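You operate a simulated robot arm through the tools that you are given. There is no shell and no other tool. Be economical: measure what you need, move in short steps, check, and stop when the job is done.

The job below is to be done with a simulated robot arm. You get a single attempt, and the scene is never put back.

Task
Holster the probe, plug it in, switch the meter to LOW and zero it.
Fine: plug first, with the knob at OFF; it ends on 20 C.
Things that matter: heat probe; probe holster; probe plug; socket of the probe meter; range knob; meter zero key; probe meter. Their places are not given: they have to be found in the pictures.

Only the result counts: the job must be done as asked and must still hold three seconds after the hand-in. Knocking over, shifting, dropping, spilling or breaking anything else fails it.

Robot
A 6-joint arm with a two-finger parallel gripper, fixed in place. Base frame: the origin is at the foot of the arm, x ahead of it, y to its left, z up; the work surface is at about z = 0. Units: m, degrees, N and s.
With the tool pointing down near the work surface it reaches from about 0.18 to 0.46 m from the base axis. Its first joint turns from -70.0 to 70.0 degrees. Payload 1.9 kg.
The tool frame sits at the grasp point between the pads (the TCP): z along the fingers, y along the line on which they close. The tips reach 0.023 m beyond it. The gripper opens to 0.094 m. The fingers are 0.038 m wide and 0.01 m thick; the gripper's body (0.054 by 0.096 m) begins 0.039 m behind the TCP.
Orientation is that of the tool frame in the base frame, as [roll, pitch, yaw] about the fixed x, y, z axes, in that order (R = Rz(yaw) Ry(pitch) Rx(roll)). With the fingers straight down and closing along the base's y, the tool's x points along the base's -x, its y along +y and its z along -z.

Tools
- The arm moves only by the tool servo_tool. Its argument "series" is a list of rows, each an object of numbers (a shift or turn left out is 0, a gripper value left out holds the last): "wx", "wy", "wz": the turn, a rotation vector about the tool's x, y, z in units of 5 degrees (1.0 is 5 degrees); "dx", "dy", "dz": the shift along the tool's x, y, z in units of 40 mm (1.0 is 40 mm); "fingers": the opening, from 0 (shut) to 1 (fully open). In form: [{"wx": .., "wy": .., "wz": .., "dx": .., "dy": .., "dz": .., "fingers": ..}, ...]. A call has 1 to 8 rows; each row shifts and turns the commanded pose from where the row before left it, along the tool's axes as they then stand. A call with a number of a shift or a turn outside -1 to 1 is refused whole. Rows are played at 5 a second. More than 0.05 m and 8.6 degrees between two rows, or a gripper value outside its range, and nothing of the call is played. Where a pose cannot be reached the arm comes as near as it can. A force on the tool above 40 N (or 10 N above the force at the start of the call, whichever is more), or a blocked arm, ends the call early, and 0.2 s more pass. Each finger travels about 0.108 m/s and halts on what it meets, pressing with about 29 N; the grip force reading is that of the motor and also rises with nothing between the fingers. The clock runs only during rows and for 0.2 s after the last one: add rows that do not move to give the fingers time. The reply holds the time, the measured pose of the TCP, the force on the tool along the base axes, the opening and the grip force, in the units named above and with some noise, and new pictures: "show" is both (left out), scene, wrist or none.
- Cameras (640 x 400 px; columns grow to the right, rows downward): "scene" is fixed at [0.0422, 0.2992, 0.4317]; the picture's right is [-0.88, -0.47, 0.00], its down [-0.23, 0.43, -0.88] and it looks along [0.41, -0.77, -0.48] (base axes); focal length 214 px, centre (320, 200). "wrist" rides on the gripper at [-0.039, 0, -0.044] in the tool frame; the picture's right is [0.00, -1.00, 0.00], its down [0.97, 0.00, -0.24] and it looks along [0.24, 0.00, 0.97] (tool axes); focal length 218 px, centre (320, 200).
- pixel_to_xyz(camera, pixels): for up to 12 pixels [column, row] of the newest picture of that camera ("zoom" is the newest enlarged one), the place [x, y, z] in the base frame of the surface seen there, good to about 0.002 m. It takes no simulated time.
- zoom(camera, box): a new picture of the part [left, top, right, bottom] of that camera's present view, enlarged. It takes no simulated time.
- close_job(): hands the job in; it is judged then, once.

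Go step by step. Measure first, check grasps and placings, and put right what went wrong. The budget is 80 turns and 120 pictures, counting those below and the enlarged ones. Unless the task says otherwise, let go and move clear before handing in, and close with one line.

The tools are called after "Emit:" by a JSON object that holds its "method" and its "body". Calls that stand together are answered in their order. servo_tool: Moves the arm, as the interface text tells. Its arguments: {"type":"object","properties":{"series":{"type":"array"},"show":{"type":"string","enum":["both","scene","wrist","none"]}},"required":["series"]} The other tools are called the same way: pixel_to_xyz (camera, pixels) gives the place of the surface under pixels of a picture; zoom (camera, box) takes an enlarged picture of a part of a camera's view; close_job () hands the job in.

At the start:

```text
clock: 0.0
ee_pos: [0.2926, -0.144, 0.3554]
ee_rot: [179.9, 0.1, 179.9]
contact_force: [-0.1, -0.9, -0.4]
opening: 0.0941
grasp_force: 0.2
```

scene: 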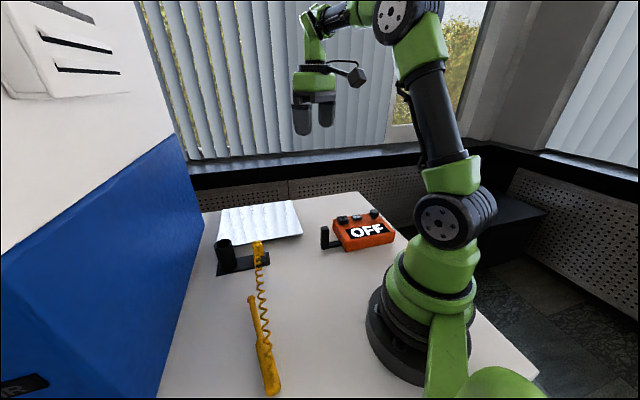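
wrist: 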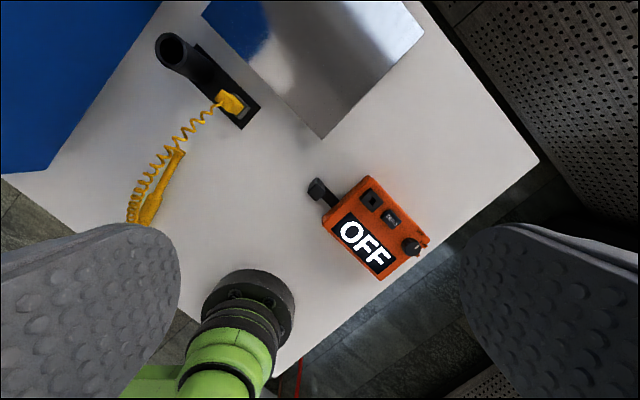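

The wrist picture shows the orange meter (around 375,230) reading OFF, the yellow probe (155,190), the plug parked (232,103), and the black holster tube (172,48). I zoom in on these before measuring.

Emit:
{"method": "zoom", "body": {"camera": "wrist", "box": [300, 160, 450, 290]}}

Emit:
{"method": "zoom", "body": {"camera": "wrist", "box": [110, 20, 280, 230]}}

Emit:
{"method": "zoom", "body": {"camera": "scene", "box": [200, 190, 410, 400]}}

Emit:
{"method": "pixel_to_xyz", "body": {"camera": "wrist", "pixels": [[372, 200], [391, 218], [411, 247], [363, 243], [318, 188], [332, 200], [232, 103], [244, 112], [172, 48], [180, 152], [165, 185], [147, 222]]}}

```text
3.08 times, centred on (375, 225) of wrist
```

zoom: 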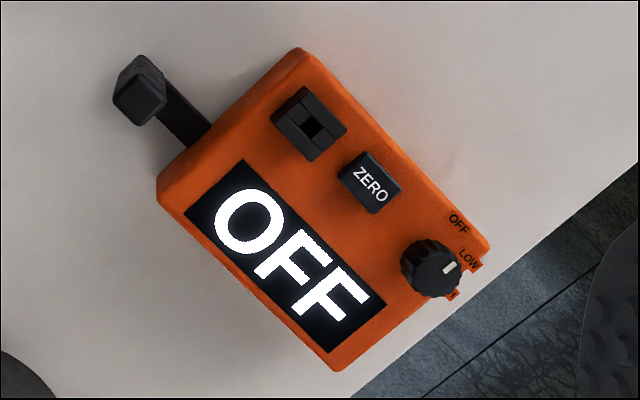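

```text
1.90 times, centred on (195, 125) of wrist
```

zoom: 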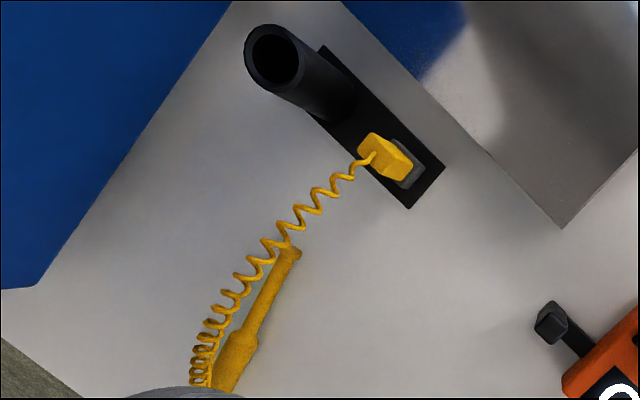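

```text
1.90 times, centred on (305, 295) of scene
```

zoom: 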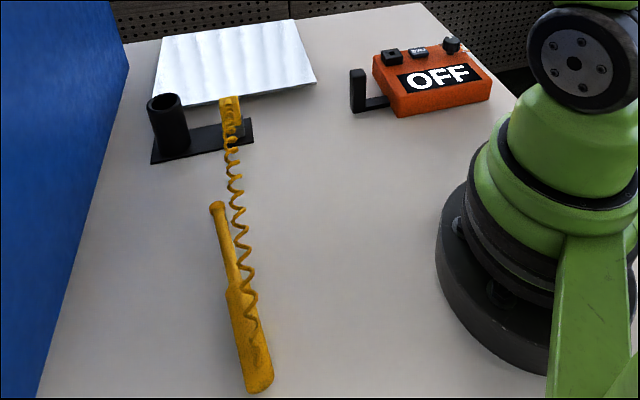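

```text
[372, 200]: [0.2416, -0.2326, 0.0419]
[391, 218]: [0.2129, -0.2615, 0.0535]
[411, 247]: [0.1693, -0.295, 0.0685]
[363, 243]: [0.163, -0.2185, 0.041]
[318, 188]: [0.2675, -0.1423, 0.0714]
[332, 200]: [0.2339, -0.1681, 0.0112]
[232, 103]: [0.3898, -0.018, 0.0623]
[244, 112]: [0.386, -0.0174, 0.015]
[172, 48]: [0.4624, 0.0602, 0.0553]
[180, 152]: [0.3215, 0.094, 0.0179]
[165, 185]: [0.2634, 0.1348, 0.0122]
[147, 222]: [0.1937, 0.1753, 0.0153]
```

The socket (372,200 → about 0.24,-0.23), the ZERO key and the knob are visible, but I need closer pictures. I move down above the meter.

Emit:
{"method": "servo_tool", "body": {"series": [{"dx": 0.39, "dy": -0.54, "dz": 0.85}, {"dx": 0.39, "dy": -0.54, "dz": 0.85}, {"dx": 0.39, "dy": -0.54, "dz": 0.85}, {"dx": 0.39, "dy": -0.54, "dz": 0.85}, {}], "show": "wrist"}}

```text
clock: 1.2
ee_pos: [0.229, -0.2307, 0.2212]
ee_rot: [179.9, 0.2, 179.9]
contact_force: [0.3, 0.0, -0.4]
opening: 0.0941
grasp_force: 0.1
```

wrist: 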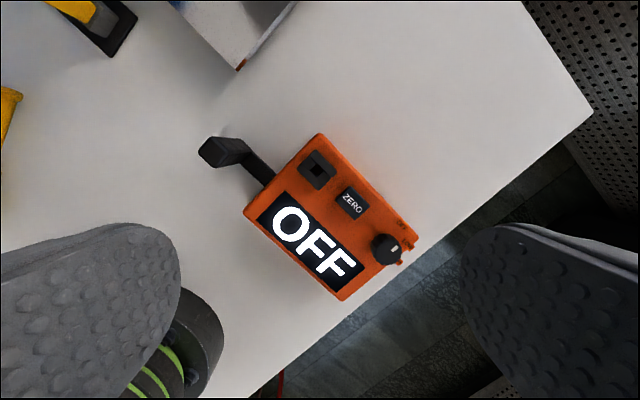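

Emit:
{"method": "zoom", "body": {"camera": "wrist", "box": [190, 120, 430, 310]}}

Emit:
{"method": "pixel_to_xyz", "body": {"camera": "wrist", "pixels": [[318, 138], [247, 212], [342, 296], [413, 240], [317, 170], [310, 178], [325, 160], [352, 203], [388, 248], [394, 247], [212, 151], [262, 170]]}}

```text
2.11 times, centred on (310, 215) of wrist
```

zoom: 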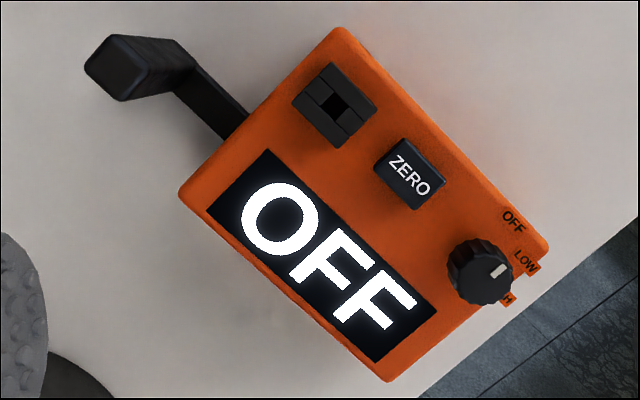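

```text
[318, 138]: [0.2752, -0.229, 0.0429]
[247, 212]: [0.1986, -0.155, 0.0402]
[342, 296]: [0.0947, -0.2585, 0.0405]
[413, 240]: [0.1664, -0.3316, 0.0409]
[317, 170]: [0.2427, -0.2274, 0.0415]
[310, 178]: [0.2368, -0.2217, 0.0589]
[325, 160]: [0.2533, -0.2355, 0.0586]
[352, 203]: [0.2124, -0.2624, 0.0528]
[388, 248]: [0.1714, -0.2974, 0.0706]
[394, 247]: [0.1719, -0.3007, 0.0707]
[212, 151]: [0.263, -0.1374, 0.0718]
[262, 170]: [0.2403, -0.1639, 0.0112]
```

The meter sits at 45° yaw. I zoom in on the knob and socket for pointer angle and geometry.

Emit:
{"method": "zoom", "body": {"camera": "wrist", "box": [360, 205, 424, 245]}}

Emit:
{"method": "zoom", "body": {"camera": "wrist", "box": [364, 220, 428, 270]}}

Emit:
{"method": "pixel_to_xyz", "body": {"camera": "zoom", "pixels": [[200, 200], [250, 230], [320, 220], [150, 130], [260, 130], [300, 70], [390, 160], [330, 280]]}}

```text
10.00 times, centred on (392, 225) of wrist
```

zoom: 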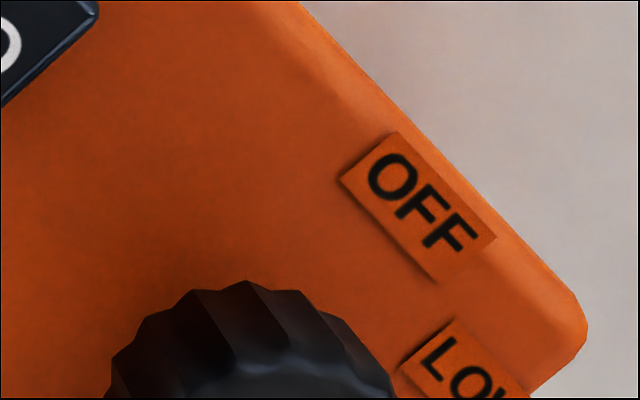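

```text
8.00 times, centred on (396, 245) of wrist
```

zoom: 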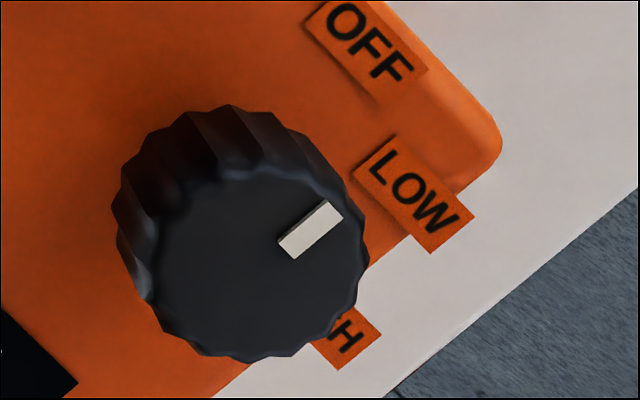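

```text
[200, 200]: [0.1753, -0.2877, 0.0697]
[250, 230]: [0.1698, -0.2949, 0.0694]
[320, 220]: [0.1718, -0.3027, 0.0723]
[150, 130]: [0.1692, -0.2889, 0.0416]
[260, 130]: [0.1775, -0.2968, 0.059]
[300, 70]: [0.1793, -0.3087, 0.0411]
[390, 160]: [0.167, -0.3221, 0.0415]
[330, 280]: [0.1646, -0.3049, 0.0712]
```

Knob centre is about (0.166,-0.297), top z 0.07, with its pointer at about -51°, at OFF; LOW lies about 45° further clockwise. Now I zoom on the socket.

Emit:
{"method": "zoom", "body": {"camera": "wrist", "box": [285, 140, 349, 196]}}

Emit:
{"method": "pixel_to_xyz", "body": {"camera": "zoom", "pixels": [[330, 205], [250, 200], [300, 260], [400, 180], [340, 130], [330, 190], [300, 130], [430, 240]]}}

```text
7.14 times, centred on (317, 168) of wrist
```

zoom: 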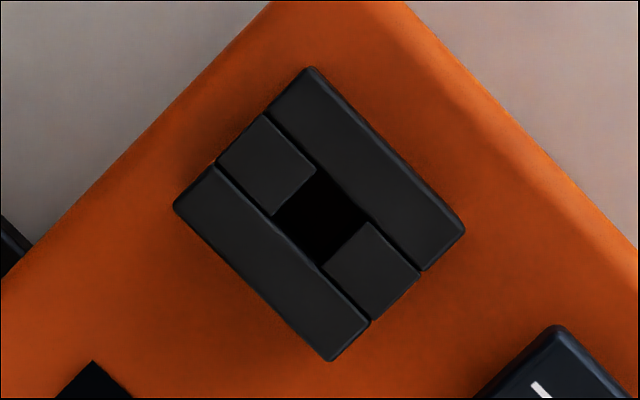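

```text
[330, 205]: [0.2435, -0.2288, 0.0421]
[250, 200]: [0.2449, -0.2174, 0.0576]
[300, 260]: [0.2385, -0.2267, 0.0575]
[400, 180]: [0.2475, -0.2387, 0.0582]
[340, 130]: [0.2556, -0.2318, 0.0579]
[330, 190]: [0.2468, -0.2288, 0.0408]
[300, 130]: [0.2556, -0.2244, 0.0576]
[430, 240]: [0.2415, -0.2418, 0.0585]
```

Socket hole centre is about (0.2444,-0.2275), top z 0.058, roughly a 10 mm square at 45°. Next I look at the plug up close.

Emit:
{"method": "servo_tool", "body": {"series": [{"dx": -0.54, "dy": 0.875}, {"dx": -0.54, "dy": 0.875}, {"dx": -0.54, "dy": 0.875}, {"dx": -0.54, "dy": 0.875}, {"dx": -0.54, "dy": 0.875}, {"dx": -0.54, "dy": 0.875}, {}], "show": "wrist"}}

```text
clock: 2.8
ee_pos: [0.3623, -0.0191, 0.2209]
ee_rot: [180.0, 0.1, 180.0]
contact_force: [0.4, -0.6, -0.3]
opening: 0.094
grasp_force: 0.0
```

wrist: 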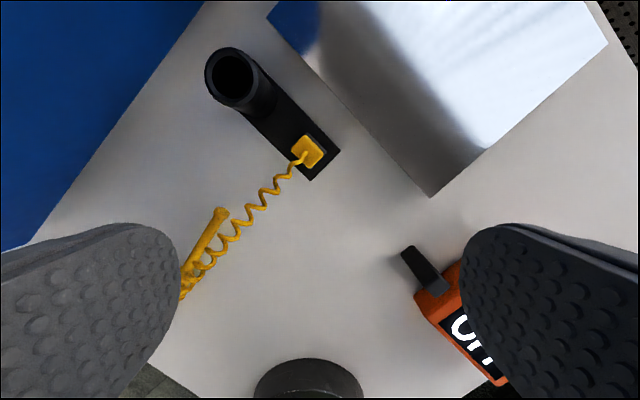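

Emit:
{"method": "zoom", "body": {"camera": "wrist", "box": [270, 115, 350, 190]}}

Emit:
{"method": "pixel_to_xyz", "body": {"camera": "wrist", "pixels": [[307, 151], [300, 145], [315, 157], [314, 141], [300, 160], [305, 153], [328, 162], [318, 137], [313, 180], [232, 76], [212, 88], [258, 72]]}}

Emit:
{"method": "zoom", "body": {"camera": "scene", "box": [200, 220, 290, 290]}}

```text
5.33 times, centred on (310, 152) of wrist
```

zoom: 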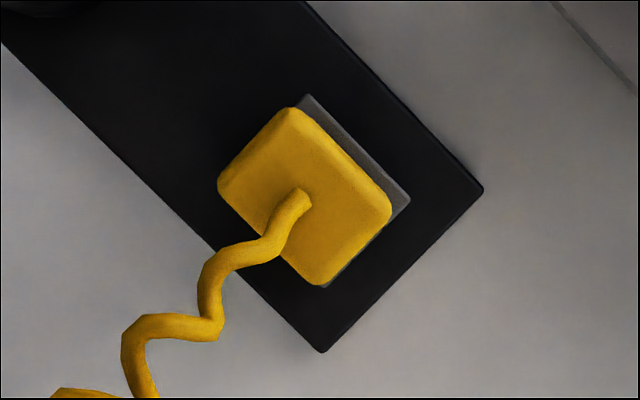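

```text
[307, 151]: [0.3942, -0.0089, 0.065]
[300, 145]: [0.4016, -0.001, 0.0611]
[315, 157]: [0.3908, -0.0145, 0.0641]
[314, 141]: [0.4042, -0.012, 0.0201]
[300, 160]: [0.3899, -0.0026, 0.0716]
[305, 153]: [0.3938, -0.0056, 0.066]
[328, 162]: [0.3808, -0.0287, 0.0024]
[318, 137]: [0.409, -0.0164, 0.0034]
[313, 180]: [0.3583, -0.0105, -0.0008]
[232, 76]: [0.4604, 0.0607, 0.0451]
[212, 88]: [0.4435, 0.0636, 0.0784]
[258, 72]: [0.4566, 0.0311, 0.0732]
```

```text
5.71 times, centred on (245, 255) of scene
```

zoom: 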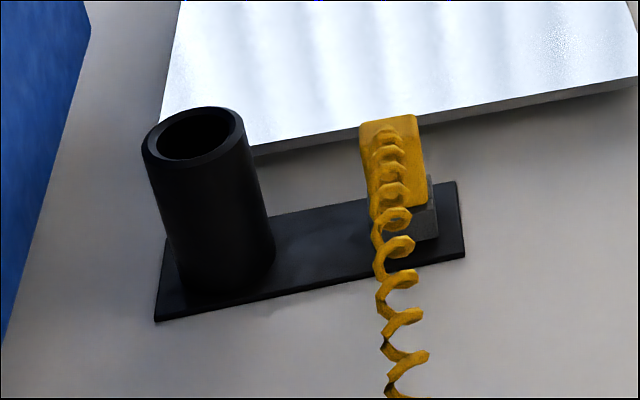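

The plug is a block about 24×18 mm centred near (0.394,-0.009), top z 0.065, long axis along the 45° line; the cable leaves to the -x/+y side. I will grip it along its long axis, so I first centre and turn the tool -45° about base z.

Emit:
{"method": "servo_tool", "body": {"series": [{"dx": -0.8, "dy": 0.265, "fingers": 0.6}, {"wz": 1}, {"wz": 1}, {"wz": 1}, {"wz": 1}, {"wz": 1}, {"wz": 1}, {"wz": 1}], "show": "none"}}

Emit:
{"method": "servo_tool", "body": {"series": [{"wz": 1, "dz": 0.8}, {"wz": 1, "dz": 0.8}, {"dz": 0.8}, {}, {}]}}

```text
clock: 4.6
ee_pos: [0.3942, -0.0091, 0.2199]
ee_rot: [179.9, 0.0, 144.8]
contact_force: [-0.4, -0.5, 0.0]
opening: 0.0565
grasp_force: 0.1
```

```text
clock: 5.8
ee_pos: [0.3925, -0.01, 0.1253]
ee_rot: [179.8, -0.1, 135.0]
contact_force: [0.4, -0.8, 0.1]
opening: 0.0563
grasp_force: 0.1
```

scene: 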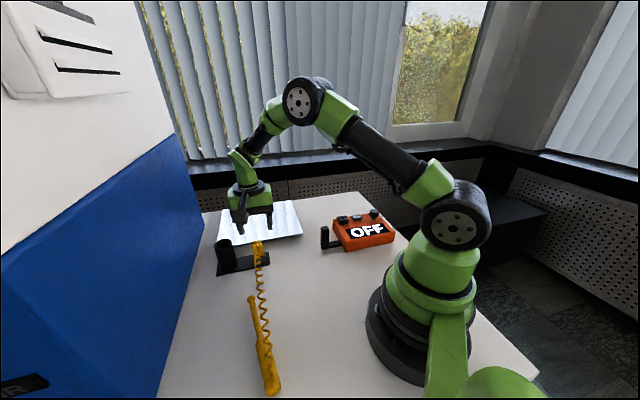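
wrist: 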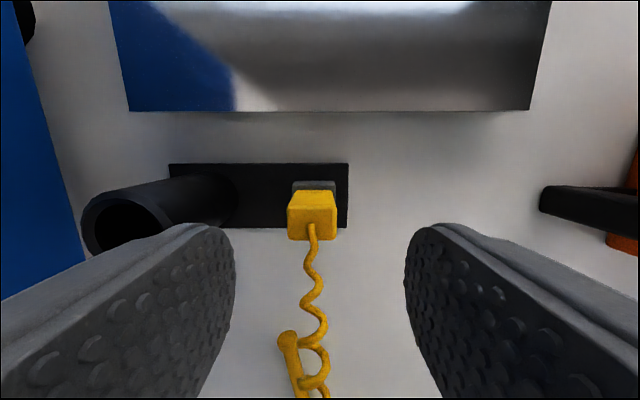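

The plug is square in the picture (around 313,212), slightly left of centre. I measure its top again.

Emit:
{"method": "pixel_to_xyz", "body": {"camera": "wrist", "pixels": [[312, 215], [290, 232], [335, 232], [292, 195], [332, 195], [312, 233], [312, 194], [313, 184]]}}

Emit:
{"method": "zoom", "body": {"camera": "wrist", "box": [270, 160, 360, 250]}}

```text
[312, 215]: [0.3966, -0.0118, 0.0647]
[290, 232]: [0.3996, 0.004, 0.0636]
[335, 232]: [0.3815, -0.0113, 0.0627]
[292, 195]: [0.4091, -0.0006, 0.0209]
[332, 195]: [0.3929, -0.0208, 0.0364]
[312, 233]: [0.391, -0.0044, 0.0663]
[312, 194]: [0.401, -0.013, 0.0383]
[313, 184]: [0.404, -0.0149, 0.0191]
```

```text
4.44 times, centred on (315, 205) of wrist
```

zoom: 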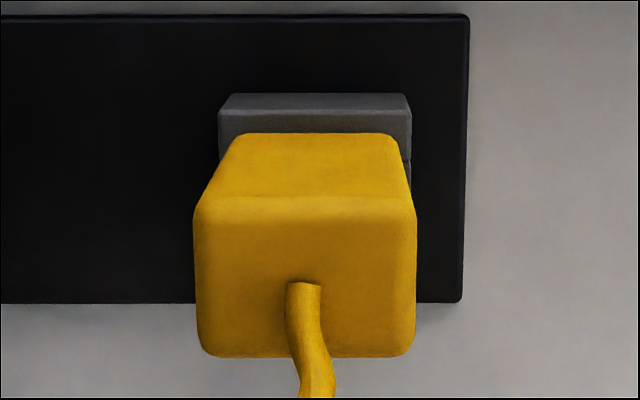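

Plug top centre is about (0.394,-0.0085). I correct 2.5 mm, descend to TCP z≈0.052 with fingers either side, and look before closing.

Emit:
{"method": "servo_tool", "body": {"series": [{"dy": 0.063, "dz": 0.6}, {"dz": 0.6}, {"dz": 0.6}, {}]}}

```text
clock: 6.8
ee_pos: [0.3939, -0.0077, 0.0536]
ee_rot: [179.8, 0.0, 134.9]
contact_force: [1.1, -0.1, -0.4]
opening: 0.0563
grasp_force: 0.0
```

scene: 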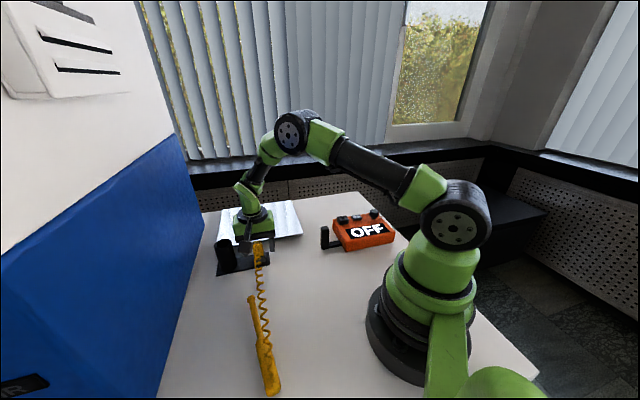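
wrist: 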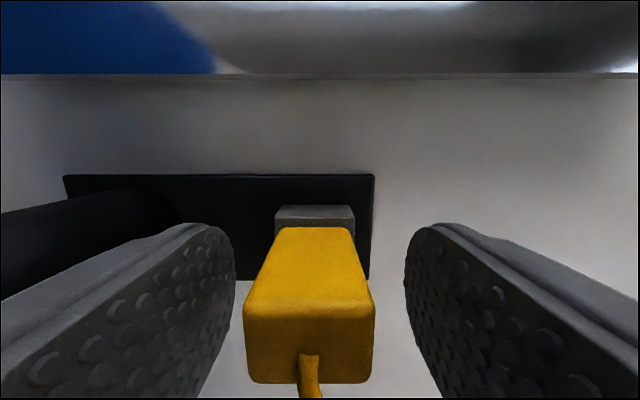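

The plug sits between the fingers, a bit left (309 vs 320). I shift 2 mm more and close.

Emit:
{"method": "servo_tool", "body": {"series": [{"dy": 0.05}, {"fingers": 0.1}, {}, {}, {}], "show": "wrist"}}

```text
clock: 8.0
ee_pos: [0.3959, -0.0065, 0.0523]
ee_rot: [179.9, 0.0, 134.9]
contact_force: [-0.3, -0.4, 0.0]
opening: 0.025
grasp_force: 28.8
```

wrist: 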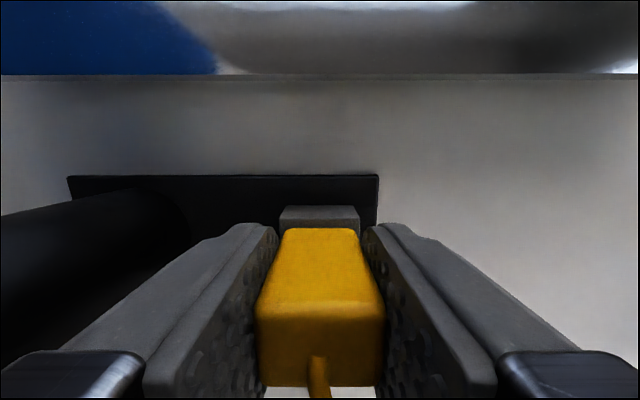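

Gripped at 25 mm. I lift straight up.

Emit:
{"method": "servo_tool", "body": {"series": [{"dz": -0.4}, {"dz": -0.6}, {"dz": -0.8}, {"dz": -0.8}, {}]}}

```text
clock: 9.2
ee_pos: [0.3978, -0.0087, 0.1581]
ee_rot: [179.9, 0.0, 134.9]
contact_force: [-0.1, 0.0, -0.6]
opening: 0.0251
grasp_force: 28.5
```

scene: 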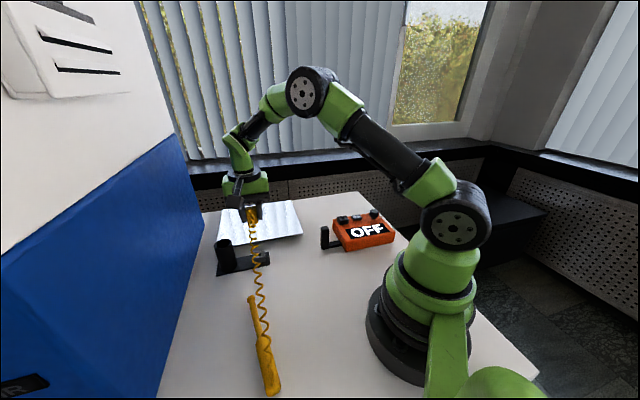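
wrist: 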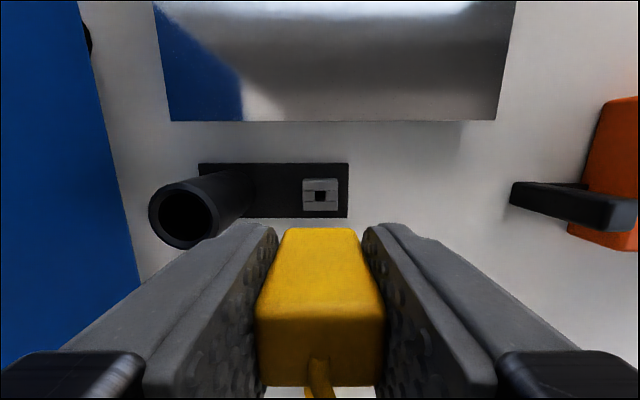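

The plug came out cleanly. I measure the empty dock hole (321,196) as reference for plug-to-TCP offset.

Emit:
{"method": "pixel_to_xyz", "body": {"camera": "wrist", "pixels": [[321, 195], [304, 181], [338, 181], [304, 205], [338, 205], [311, 195], [331, 195], [321, 184], [321, 205]]}}

Emit:
{"method": "zoom", "body": {"camera": "wrist", "box": [296, 170, 346, 220]}}

```text
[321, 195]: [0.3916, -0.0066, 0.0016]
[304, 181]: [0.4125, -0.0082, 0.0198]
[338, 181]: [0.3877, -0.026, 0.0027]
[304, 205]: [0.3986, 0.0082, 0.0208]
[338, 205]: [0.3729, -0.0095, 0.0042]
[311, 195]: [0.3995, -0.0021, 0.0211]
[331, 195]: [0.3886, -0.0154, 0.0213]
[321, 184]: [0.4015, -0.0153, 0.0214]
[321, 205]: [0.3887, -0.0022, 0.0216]
```

```text
8.00 times, centred on (321, 195) of wrist
```

zoom: 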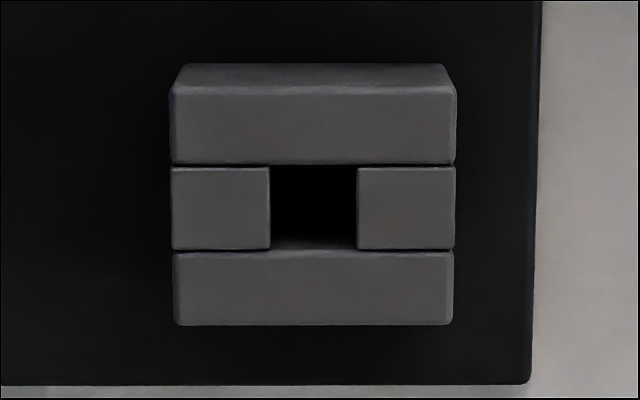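

The dock hole appears at (320,196) with TCP 0.137 m above its top: this is the target picture for the socket. I carry the plug toward the socket, checking that the cable doesn't drag the probe.

Emit:
{"method": "servo_tool", "body": {"series": [{"dz": -0.92}, {"dy": -0.94, "dx": -0.174}, {"dy": -0.94, "dx": -0.174}, {"dy": -0.94, "dx": -0.174}, {"dy": -0.94, "dx": -0.174}], "show": "scene"}}

```text
clock: 10.4
ee_pos: [0.309, -0.133, 0.1937]
ee_rot: [179.8, 0.1, 134.9]
contact_force: [0.2, 0.3, -0.5]
opening: 0.0252
grasp_force: 28.7
```

scene: 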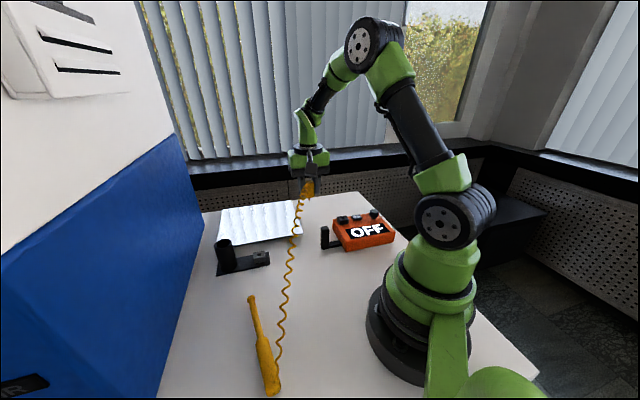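

The probe hasn't moved. Continue to above the socket.

Emit:
{"method": "servo_tool", "body": {"series": [{"dy": -0.94, "dx": -0.174}, {"dy": -0.93, "dx": -0.174}, {"dy": -0.93, "dx": -0.174}, {}, {}]}}

```text
clock: 11.6
ee_pos: [0.2444, -0.2292, 0.1943]
ee_rot: [180.0, 0.0, 134.9]
contact_force: [-0.2, 0.2, 0.1]
opening: 0.025
grasp_force: 28.7
```

scene: 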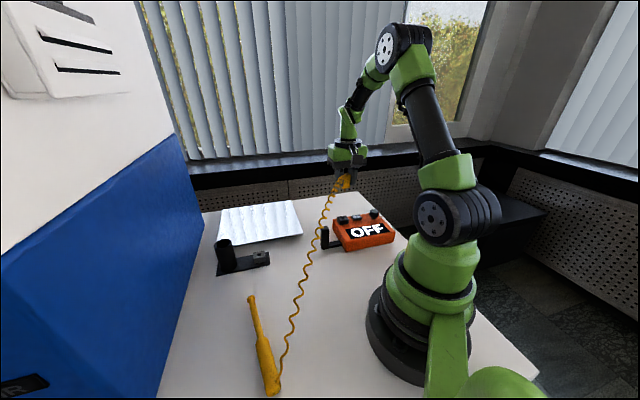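
wrist: 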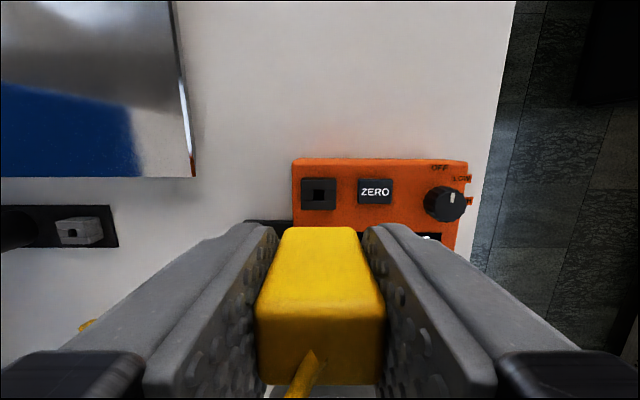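

Emit:
{"method": "zoom", "body": {"camera": "wrist", "box": [295, 170, 345, 220]}}

Emit:
{"method": "pixel_to_xyz", "body": {"camera": "zoom", "pixels": [[313, 110], [313, 245], [240, 190], [400, 190], [313, 190]]}}

```text
8.00 times, centred on (320, 195) of wrist
```

zoom: 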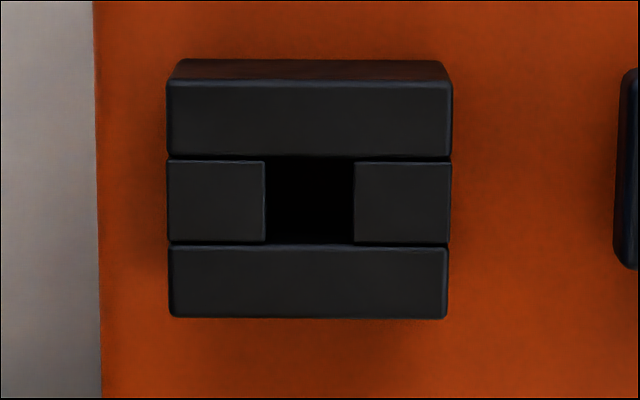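

```text
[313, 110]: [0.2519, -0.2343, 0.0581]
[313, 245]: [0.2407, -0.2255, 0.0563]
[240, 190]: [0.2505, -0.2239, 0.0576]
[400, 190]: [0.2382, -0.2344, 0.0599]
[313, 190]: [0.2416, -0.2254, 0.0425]
```

The hole is at (318.8,195.1) vs target (320.1,195.9): I shift about 1.1 mm along +y tool and 0.6 mm along -x tool, then descend to just above.

Emit:
{"method": "servo_tool", "body": {"series": [{"dy": 0.0275, "dx": -0.016}, {"dz": 0.7}, {"dz": 0.7}, {"dz": 0.6}, {}, {}]}}

```text
clock: 13.0
ee_pos: [0.245, -0.2256, 0.1131]
ee_rot: [179.9, 0.0, 135.0]
contact_force: [0.8, 0.2, -0.7]
opening: 0.0251
grasp_force: 29.3
```

scene: 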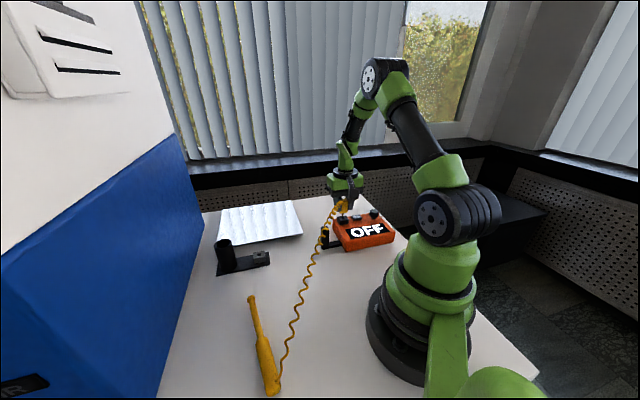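
wrist: 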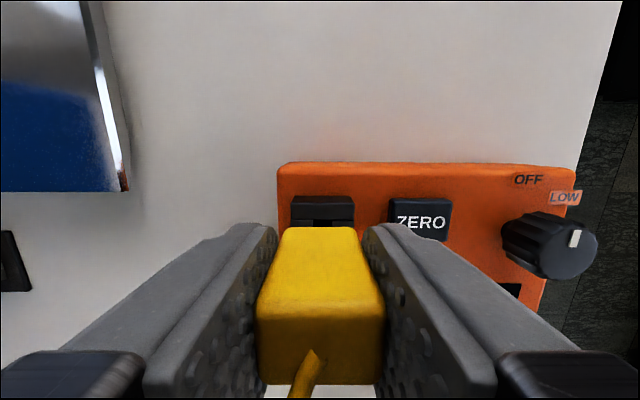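

Emit:
{"method": "zoom", "body": {"camera": "wrist", "box": [270, 180, 370, 250]}}

```text
5.71 times, centred on (320, 215) of wrist
```

zoom: 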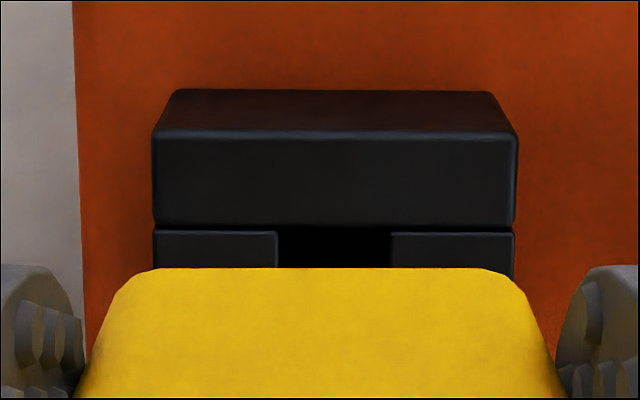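

Close up, the hole centre is at column 322.6 vs the plug's 320.5, so about 1 mm must be undone. I correct and recheck.

Emit:
{"method": "servo_tool", "body": {"series": [{"dy": -0.026}, {}, {}], "show": "none"}}

Emit:
{"method": "zoom", "body": {"camera": "wrist", "box": [270, 180, 370, 250]}}

```text
clock: 13.8
ee_pos: [0.2442, -0.2278, 0.1125]
ee_rot: [179.9, -0.1, 134.9]
contact_force: [0.1, 0.8, -0.4]
opening: 0.025
grasp_force: 29.3
```

```text
5.71 times, centred on (320, 215) of wrist
```

zoom: 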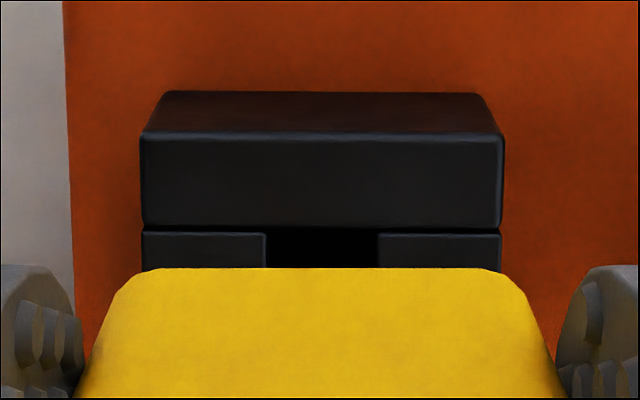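

Now centred (322 vs 322). I press down slowly.

Emit:
{"method": "servo_tool", "body": {"series": [{"dz": 0.1}, {"dz": 0.1}, {"dz": 0.1}, {"dz": 0.1}, {}], "show": "wrist"}}

```text
clock: 15.0
ee_pos: [0.2453, -0.2268, 0.0971]
ee_rot: [179.9, 0.0, 134.9]
contact_force: [0.2, 0.7, -2.9]
opening: 0.0253
grasp_force: 28.8
```

wrist: 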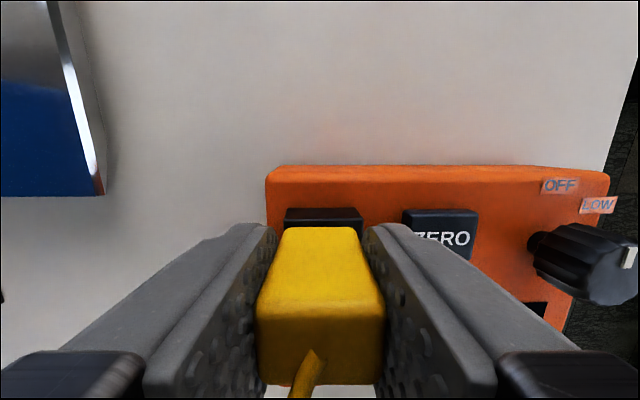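

Only a small force (-2.9 N); TCP z 0.097. Continue down to about 0.088.

Emit:
{"method": "servo_tool", "body": {"series": [{"dz": 0.08}, {"dz": 0.08}, {"dz": 0.06}, {}], "show": "wrist"}}

```text
clock: 16.0
ee_pos: [0.2452, -0.2273, 0.0872]
ee_rot: [180.0, 0.1, 134.7]
contact_force: [-2.9, 7.4, 26.7]
opening: 0.0251
grasp_force: 29.0
```

wrist: 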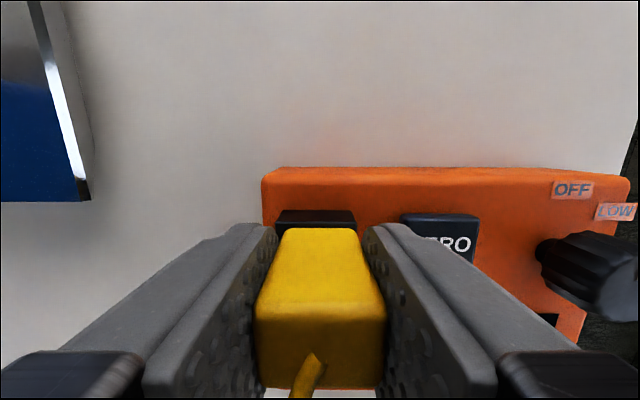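

26.7 N up at z 0.0872, which matches the expected seated height (0.0888). I check a zoomed scene view before releasing.

Emit:
{"method": "zoom", "body": {"camera": "scene", "box": [305, 180, 405, 260]}}

Emit:
{"method": "zoom", "body": {"camera": "wrist", "box": [260, 190, 380, 270]}}

```text
5.00 times, centred on (355, 220) of scene
```

zoom: 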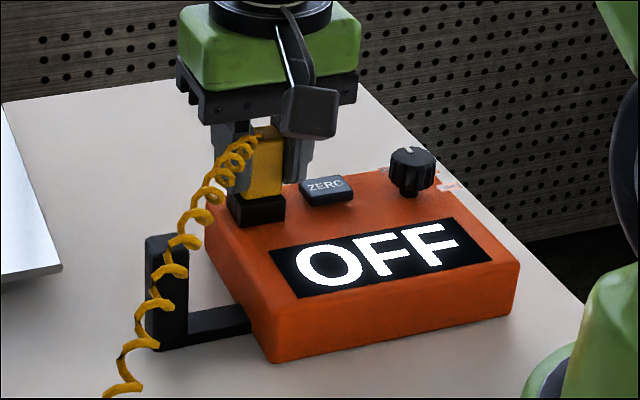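

```text
5.00 times, centred on (320, 230) of wrist
```

zoom: 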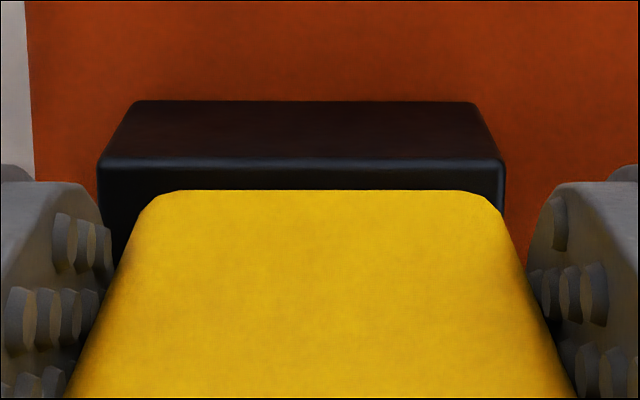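

The plug body sits flush on the socket. I open the fingers and rise.

Emit:
{"method": "servo_tool", "body": {"series": [{"fingers": 0.4}, {}, {"dz": -0.3}, {"dz": -0.8}, {"dz": -0.8}, {"dz": -0.8}, {}]}}

Emit:
{"method": "zoom", "body": {"camera": "scene", "box": [305, 180, 405, 260]}}

```text
clock: 17.6
ee_pos: [0.244, -0.2263, 0.1964]
ee_rot: [179.9, 0.1, 134.9]
contact_force: [0.0, 1.2, -0.5]
opening: 0.0375
grasp_force: 0.1
```

scene: 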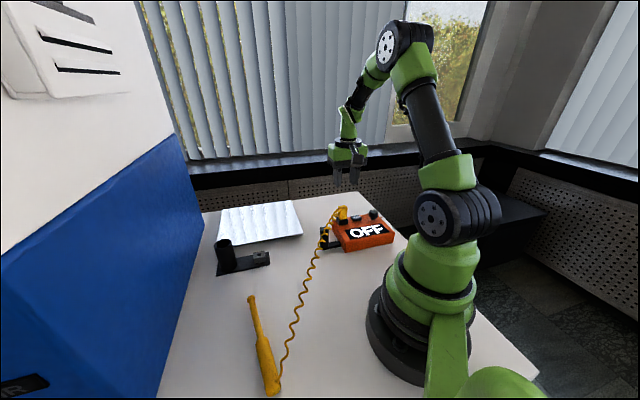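
wrist: 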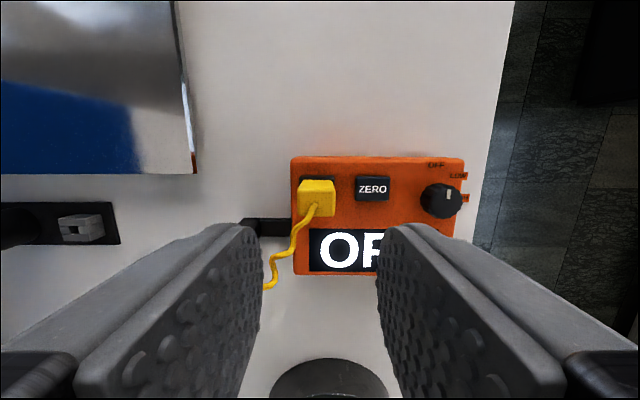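

```text
5.00 times, centred on (355, 220) of scene
```

zoom: 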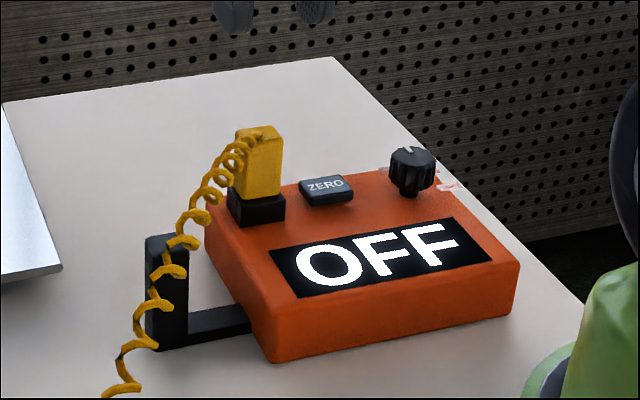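

Plug seated, meter unmoved, display still OFF. Next is the probe: I move over it at height and take pictures.

Emit:
{"method": "servo_tool", "body": {"series": [{"dz": -0.8}, {"dy": 0.8, "dx": 0.8}, {"dy": 0.8, "dx": 0.8}, {"dy": 0.8, "dx": 0.8}, {"dy": 0.8, "dx": 0.8}, {"dy": 0.8, "dx": 0.8}, {"dy": 0.8, "dx": 0.8}, {"dy": 0.6, "dx": 0.6}], "show": "wrist"}}

```text
clock: 19.4
ee_pos: [0.2468, 0.0793, 0.2302]
ee_rot: [179.9, 0.0, 134.8]
contact_force: [-0.6, 0.4, -0.7]
opening: 0.0374
grasp_force: 0.0
```

wrist: 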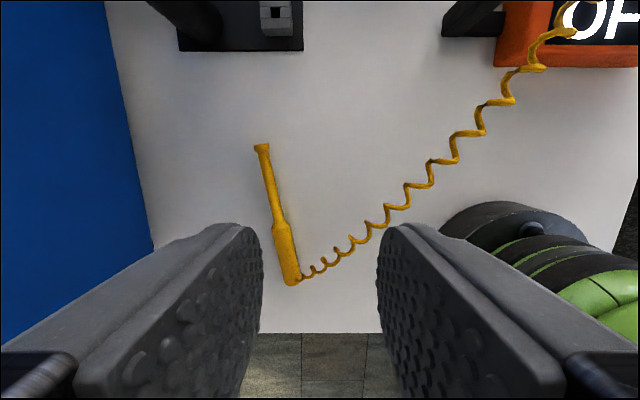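

Emit:
{"method": "zoom", "body": {"camera": "wrist", "box": [220, 130, 360, 300]}}

Emit:
{"method": "pixel_to_xyz", "body": {"camera": "wrist", "pixels": [[261, 147], [267, 170], [275, 210], [280, 230], [286, 255], [292, 280], [272, 233], [288, 229], [278, 258], [296, 253], [268, 195]]}}

Emit:
{"method": "zoom", "body": {"camera": "scene", "box": [220, 280, 330, 400]}}

```text
2.35 times, centred on (290, 215) of wrist
```

zoom: 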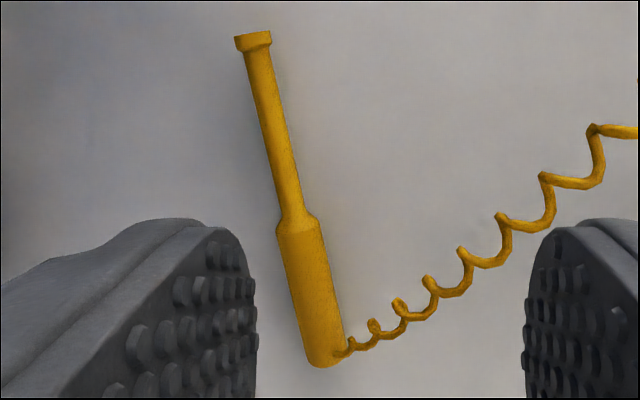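

```text
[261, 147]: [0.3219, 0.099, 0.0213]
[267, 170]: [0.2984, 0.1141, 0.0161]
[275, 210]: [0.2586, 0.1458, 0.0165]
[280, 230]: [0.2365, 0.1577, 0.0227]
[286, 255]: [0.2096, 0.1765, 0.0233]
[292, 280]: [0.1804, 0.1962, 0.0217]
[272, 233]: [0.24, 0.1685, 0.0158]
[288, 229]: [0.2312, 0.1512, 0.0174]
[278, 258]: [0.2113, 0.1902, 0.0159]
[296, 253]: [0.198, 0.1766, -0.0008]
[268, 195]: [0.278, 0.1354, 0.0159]
```

```text
3.33 times, centred on (275, 340) of scene
```

zoom: 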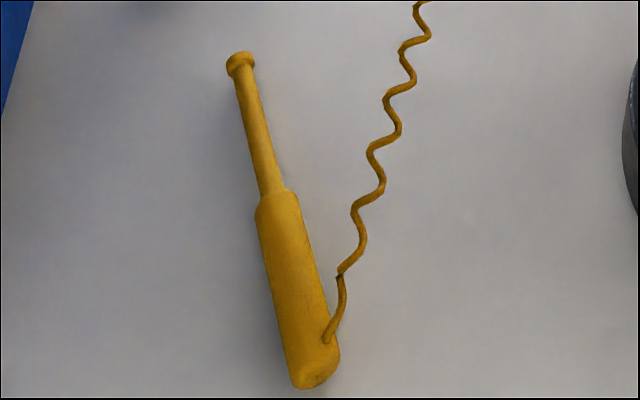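

The probe: handle ~23 mm thick from about (0.245,0.155) to (0.178,0.198), shaft and tip to (0.324,0.097), axis at -34°. For the tip to swing down with the gripper facing outward, I grip the handle with tool x toward the tip, so I turn the tool about +190°.

Emit:
{"method": "servo_tool", "body": {"series": [{"dx": 0.78, "dy": 0.365, "fingers": 0.5}, {"dx": 0.78, "dy": 0.365}, {"dx": 0.78, "dy": 0.365}, {"wz": -1}, {"wz": -1}, {"wz": -1}, {"wz": -1}, {"wz": -1}], "show": "none"}}

Emit:
{"method": "servo_tool", "body": {"series": [{"wz": -1}, {"wz": -1}, {"wz": -1}, {"wz": -1}, {"wz": -1}, {"wz": -1}, {"wz": -1}, {"wz": -1}], "show": "none"}}

Emit:
{"method": "servo_tool", "body": {"series": [{"wz": -1}, {"wz": -1}, {"wz": -1}, {"wz": -1}, {"wz": -1}, {"wz": -1}, {"wz": -1}, {"wz": -1}], "show": "none"}}

Emit:
{"method": "servo_tool", "body": {"series": [{"wz": -1}, {"wz": -1}, {"wz": -1}, {"wz": -1}, {"wz": -1}, {"wz": -1}, {"wz": -1}, {"wz": -1}], "show": "none"}}

Emit:
{"method": "servo_tool", "body": {"series": [{"wz": -1}, {"wz": -1}, {"wz": -1}, {"wz": -1}, {"wz": -1}, {"wz": -1}, {"wz": -1}, {"wz": -1}]}}

```text
clock: 21.2
ee_pos: [0.2107, 0.1766, 0.2275]
ee_rot: [179.9, 0.0, 160.1]
contact_force: [0.2, -0.1, 0.1]
opening: 0.0473
grasp_force: 0.1
```

```text
clock: 23.0
ee_pos: [0.2108, 0.1756, 0.2274]
ee_rot: [180.0, 0.1, -160.0]
contact_force: [0.7, -0.2, 0.4]
opening: 0.0467
grasp_force: 0.0
```

```text
clock: 24.8
ee_pos: [0.2112, 0.1753, 0.2283]
ee_rot: [-180.0, 0.1, -120.0]
contact_force: [-0.6, 0.2, 0.3]
opening: 0.0467
grasp_force: 0.0
```

```text
clock: 26.6
ee_pos: [0.21, 0.1745, 0.2287]
ee_rot: [-179.9, -0.1, -80.1]
contact_force: [0.3, 0.2, -0.2]
opening: 0.0474
grasp_force: 0.1
```

```text
clock: 28.4
ee_pos: [0.2103, 0.1752, 0.2274]
ee_rot: [-180.0, 0.1, -39.9]
contact_force: [0.0, 0.1, -0.1]
opening: 0.0472
grasp_force: 0.1
```

scene: 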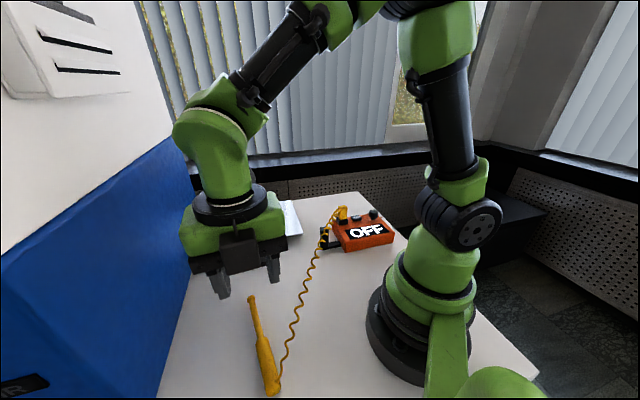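
wrist: 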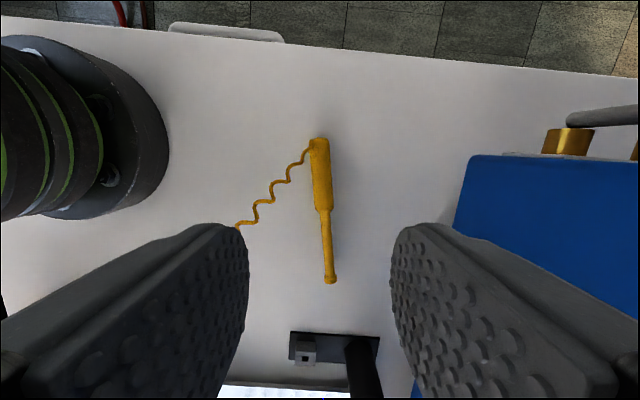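

Tool yaw -40°; the probe is tilted 5° in the picture (318,140→331,283). I measure probe and the blue body's edge for clearance.

Emit:
{"method": "pixel_to_xyz", "body": {"camera": "wrist", "pixels": [[319, 150], [322, 185], [324, 203], [326, 225], [330, 278], [319, 140], [470, 160], [455, 215], [500, 200], [315, 178], [330, 176]]}}

Emit:
{"method": "zoom", "body": {"camera": "wrist", "box": [260, 130, 380, 295]}}

```text
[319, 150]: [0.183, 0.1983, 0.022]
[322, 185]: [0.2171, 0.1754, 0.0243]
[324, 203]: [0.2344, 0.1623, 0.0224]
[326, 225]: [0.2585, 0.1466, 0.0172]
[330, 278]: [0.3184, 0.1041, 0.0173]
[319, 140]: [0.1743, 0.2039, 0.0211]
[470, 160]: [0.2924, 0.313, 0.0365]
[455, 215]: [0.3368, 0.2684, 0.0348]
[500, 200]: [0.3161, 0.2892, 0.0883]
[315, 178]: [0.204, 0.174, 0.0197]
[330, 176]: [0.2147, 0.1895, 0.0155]
```

```text
2.42 times, centred on (320, 212) of wrist
```

zoom: 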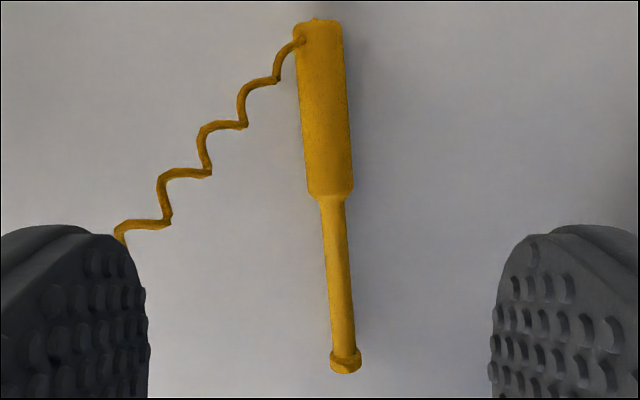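

The blue body is far enough away. I align yaw to -35°, centre on the handle at (0.210,0.1795) and come down to z≈0.06 for a check.

Emit:
{"method": "servo_tool", "body": {"series": [{"wz": -1}, {"dx": -0.068, "dy": -0.084, "dz": 0.6}, {"dz": 0.9}, {"dz": 0.9}, {"dz": 0.9}, {"dz": 0.9}, {}, {}], "show": "wrist"}}

```text
clock: 30.2
ee_pos: [0.2112, 0.1802, 0.0602]
ee_rot: [-179.9, 0.0, -35.2]
contact_force: [0.3, 1.2, 0.6]
opening: 0.0469
grasp_force: 0.0
```

wrist: 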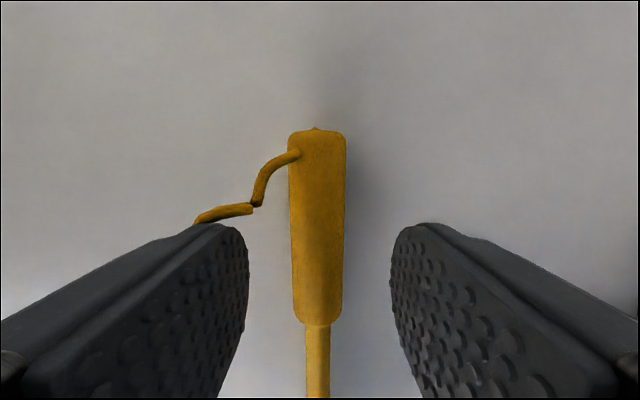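

The handle lies centred (column 318) and straight. Descend to z≈0.025 and close.

Emit:
{"method": "servo_tool", "body": {"series": [{"dz": 0.45}, {"dz": 0.4}, {}, {"fingers": 0.05}, {}, {}, {}], "show": "wrist"}}

```text
clock: 31.8
ee_pos: [0.2093, 0.1814, 0.0261]
ee_rot: [-179.9, -0.1, -35.1]
contact_force: [-0.4, 0.9, 11.4]
opening: 0.0139
grasp_force: 28.8
```

wrist: 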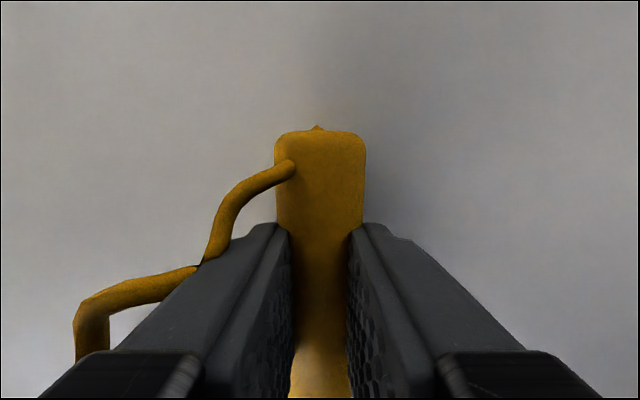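

The fingers stopped at 13.9 mm, narrower than the ~22 mm handle width I expected, with 11 N upward. I look closer before lifting.

Emit:
{"method": "zoom", "body": {"camera": "wrist", "box": [240, 200, 400, 400]}}

Emit:
{"method": "zoom", "body": {"camera": "scene", "box": [180, 270, 310, 400]}}

Emit:
{"method": "pixel_to_xyz", "body": {"camera": "wrist", "pixels": [[320, 140], [320, 180], [320, 220], [320, 260], [320, 300], [320, 340], [320, 370], [320, 390], [285, 210], [355, 210]]}}

```text
2.00 times, centred on (320, 300) of wrist
```

zoom: 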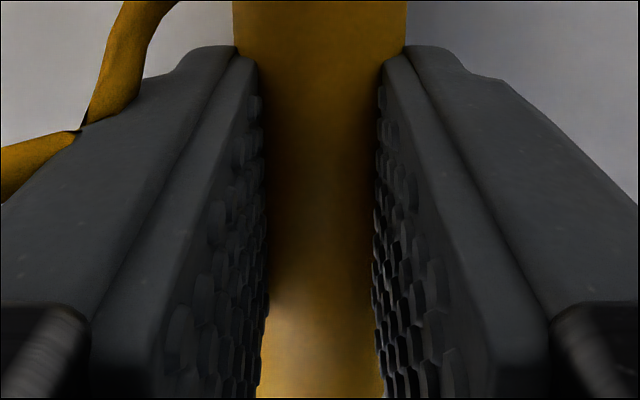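

```text
3.08 times, centred on (245, 335) of scene
```

zoom: 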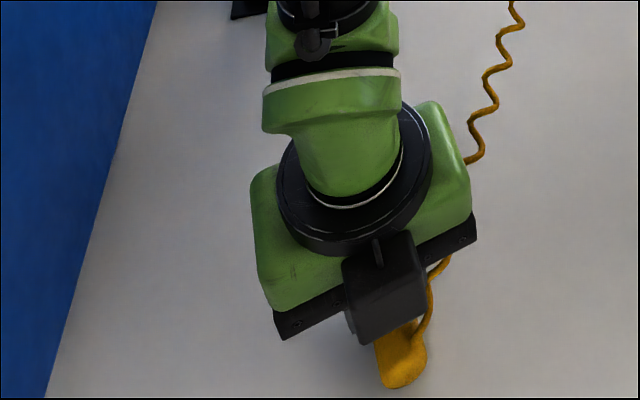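

```text
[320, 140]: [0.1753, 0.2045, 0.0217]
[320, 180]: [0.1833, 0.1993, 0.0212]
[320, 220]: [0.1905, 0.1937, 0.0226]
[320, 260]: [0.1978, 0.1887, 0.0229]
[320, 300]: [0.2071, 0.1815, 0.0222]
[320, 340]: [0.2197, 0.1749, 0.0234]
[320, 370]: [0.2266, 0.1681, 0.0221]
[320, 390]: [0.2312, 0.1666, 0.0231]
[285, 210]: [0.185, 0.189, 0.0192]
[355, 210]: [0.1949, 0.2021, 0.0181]
```

The handle top is level (z≈0.0225) and the fingers hold it evenly; the solid core seems narrower than its look. I lift gently and check.

Emit:
{"method": "servo_tool", "body": {"series": [{"dz": -0.2}, {"dz": -0.4}, {"dz": -0.6}, {}]}}

```text
clock: 32.8
ee_pos: [0.2096, 0.1826, 0.0738]
ee_rot: [-179.9, 0.0, -35.1]
contact_force: [0.4, 0.4, -1.1]
opening: 0.0224
grasp_force: 28.6
```

scene: 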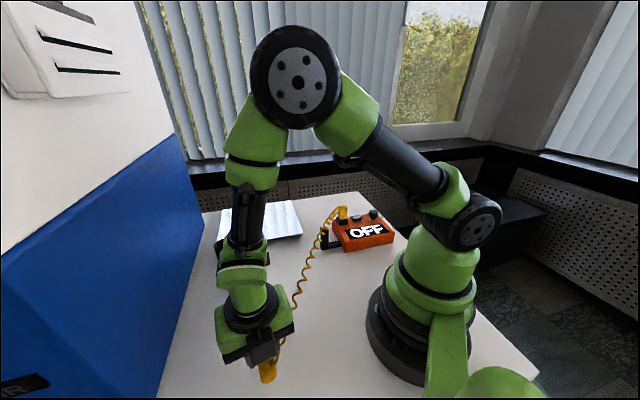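
wrist: 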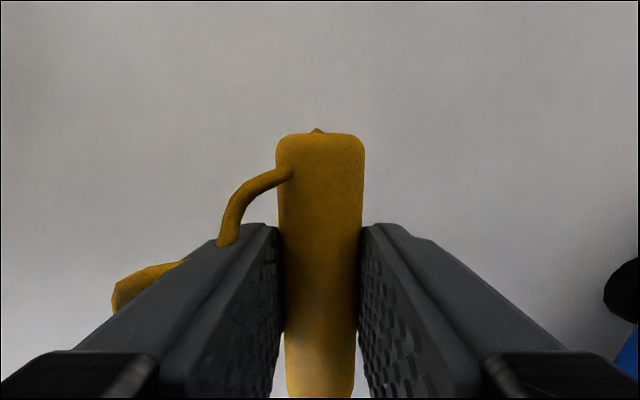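

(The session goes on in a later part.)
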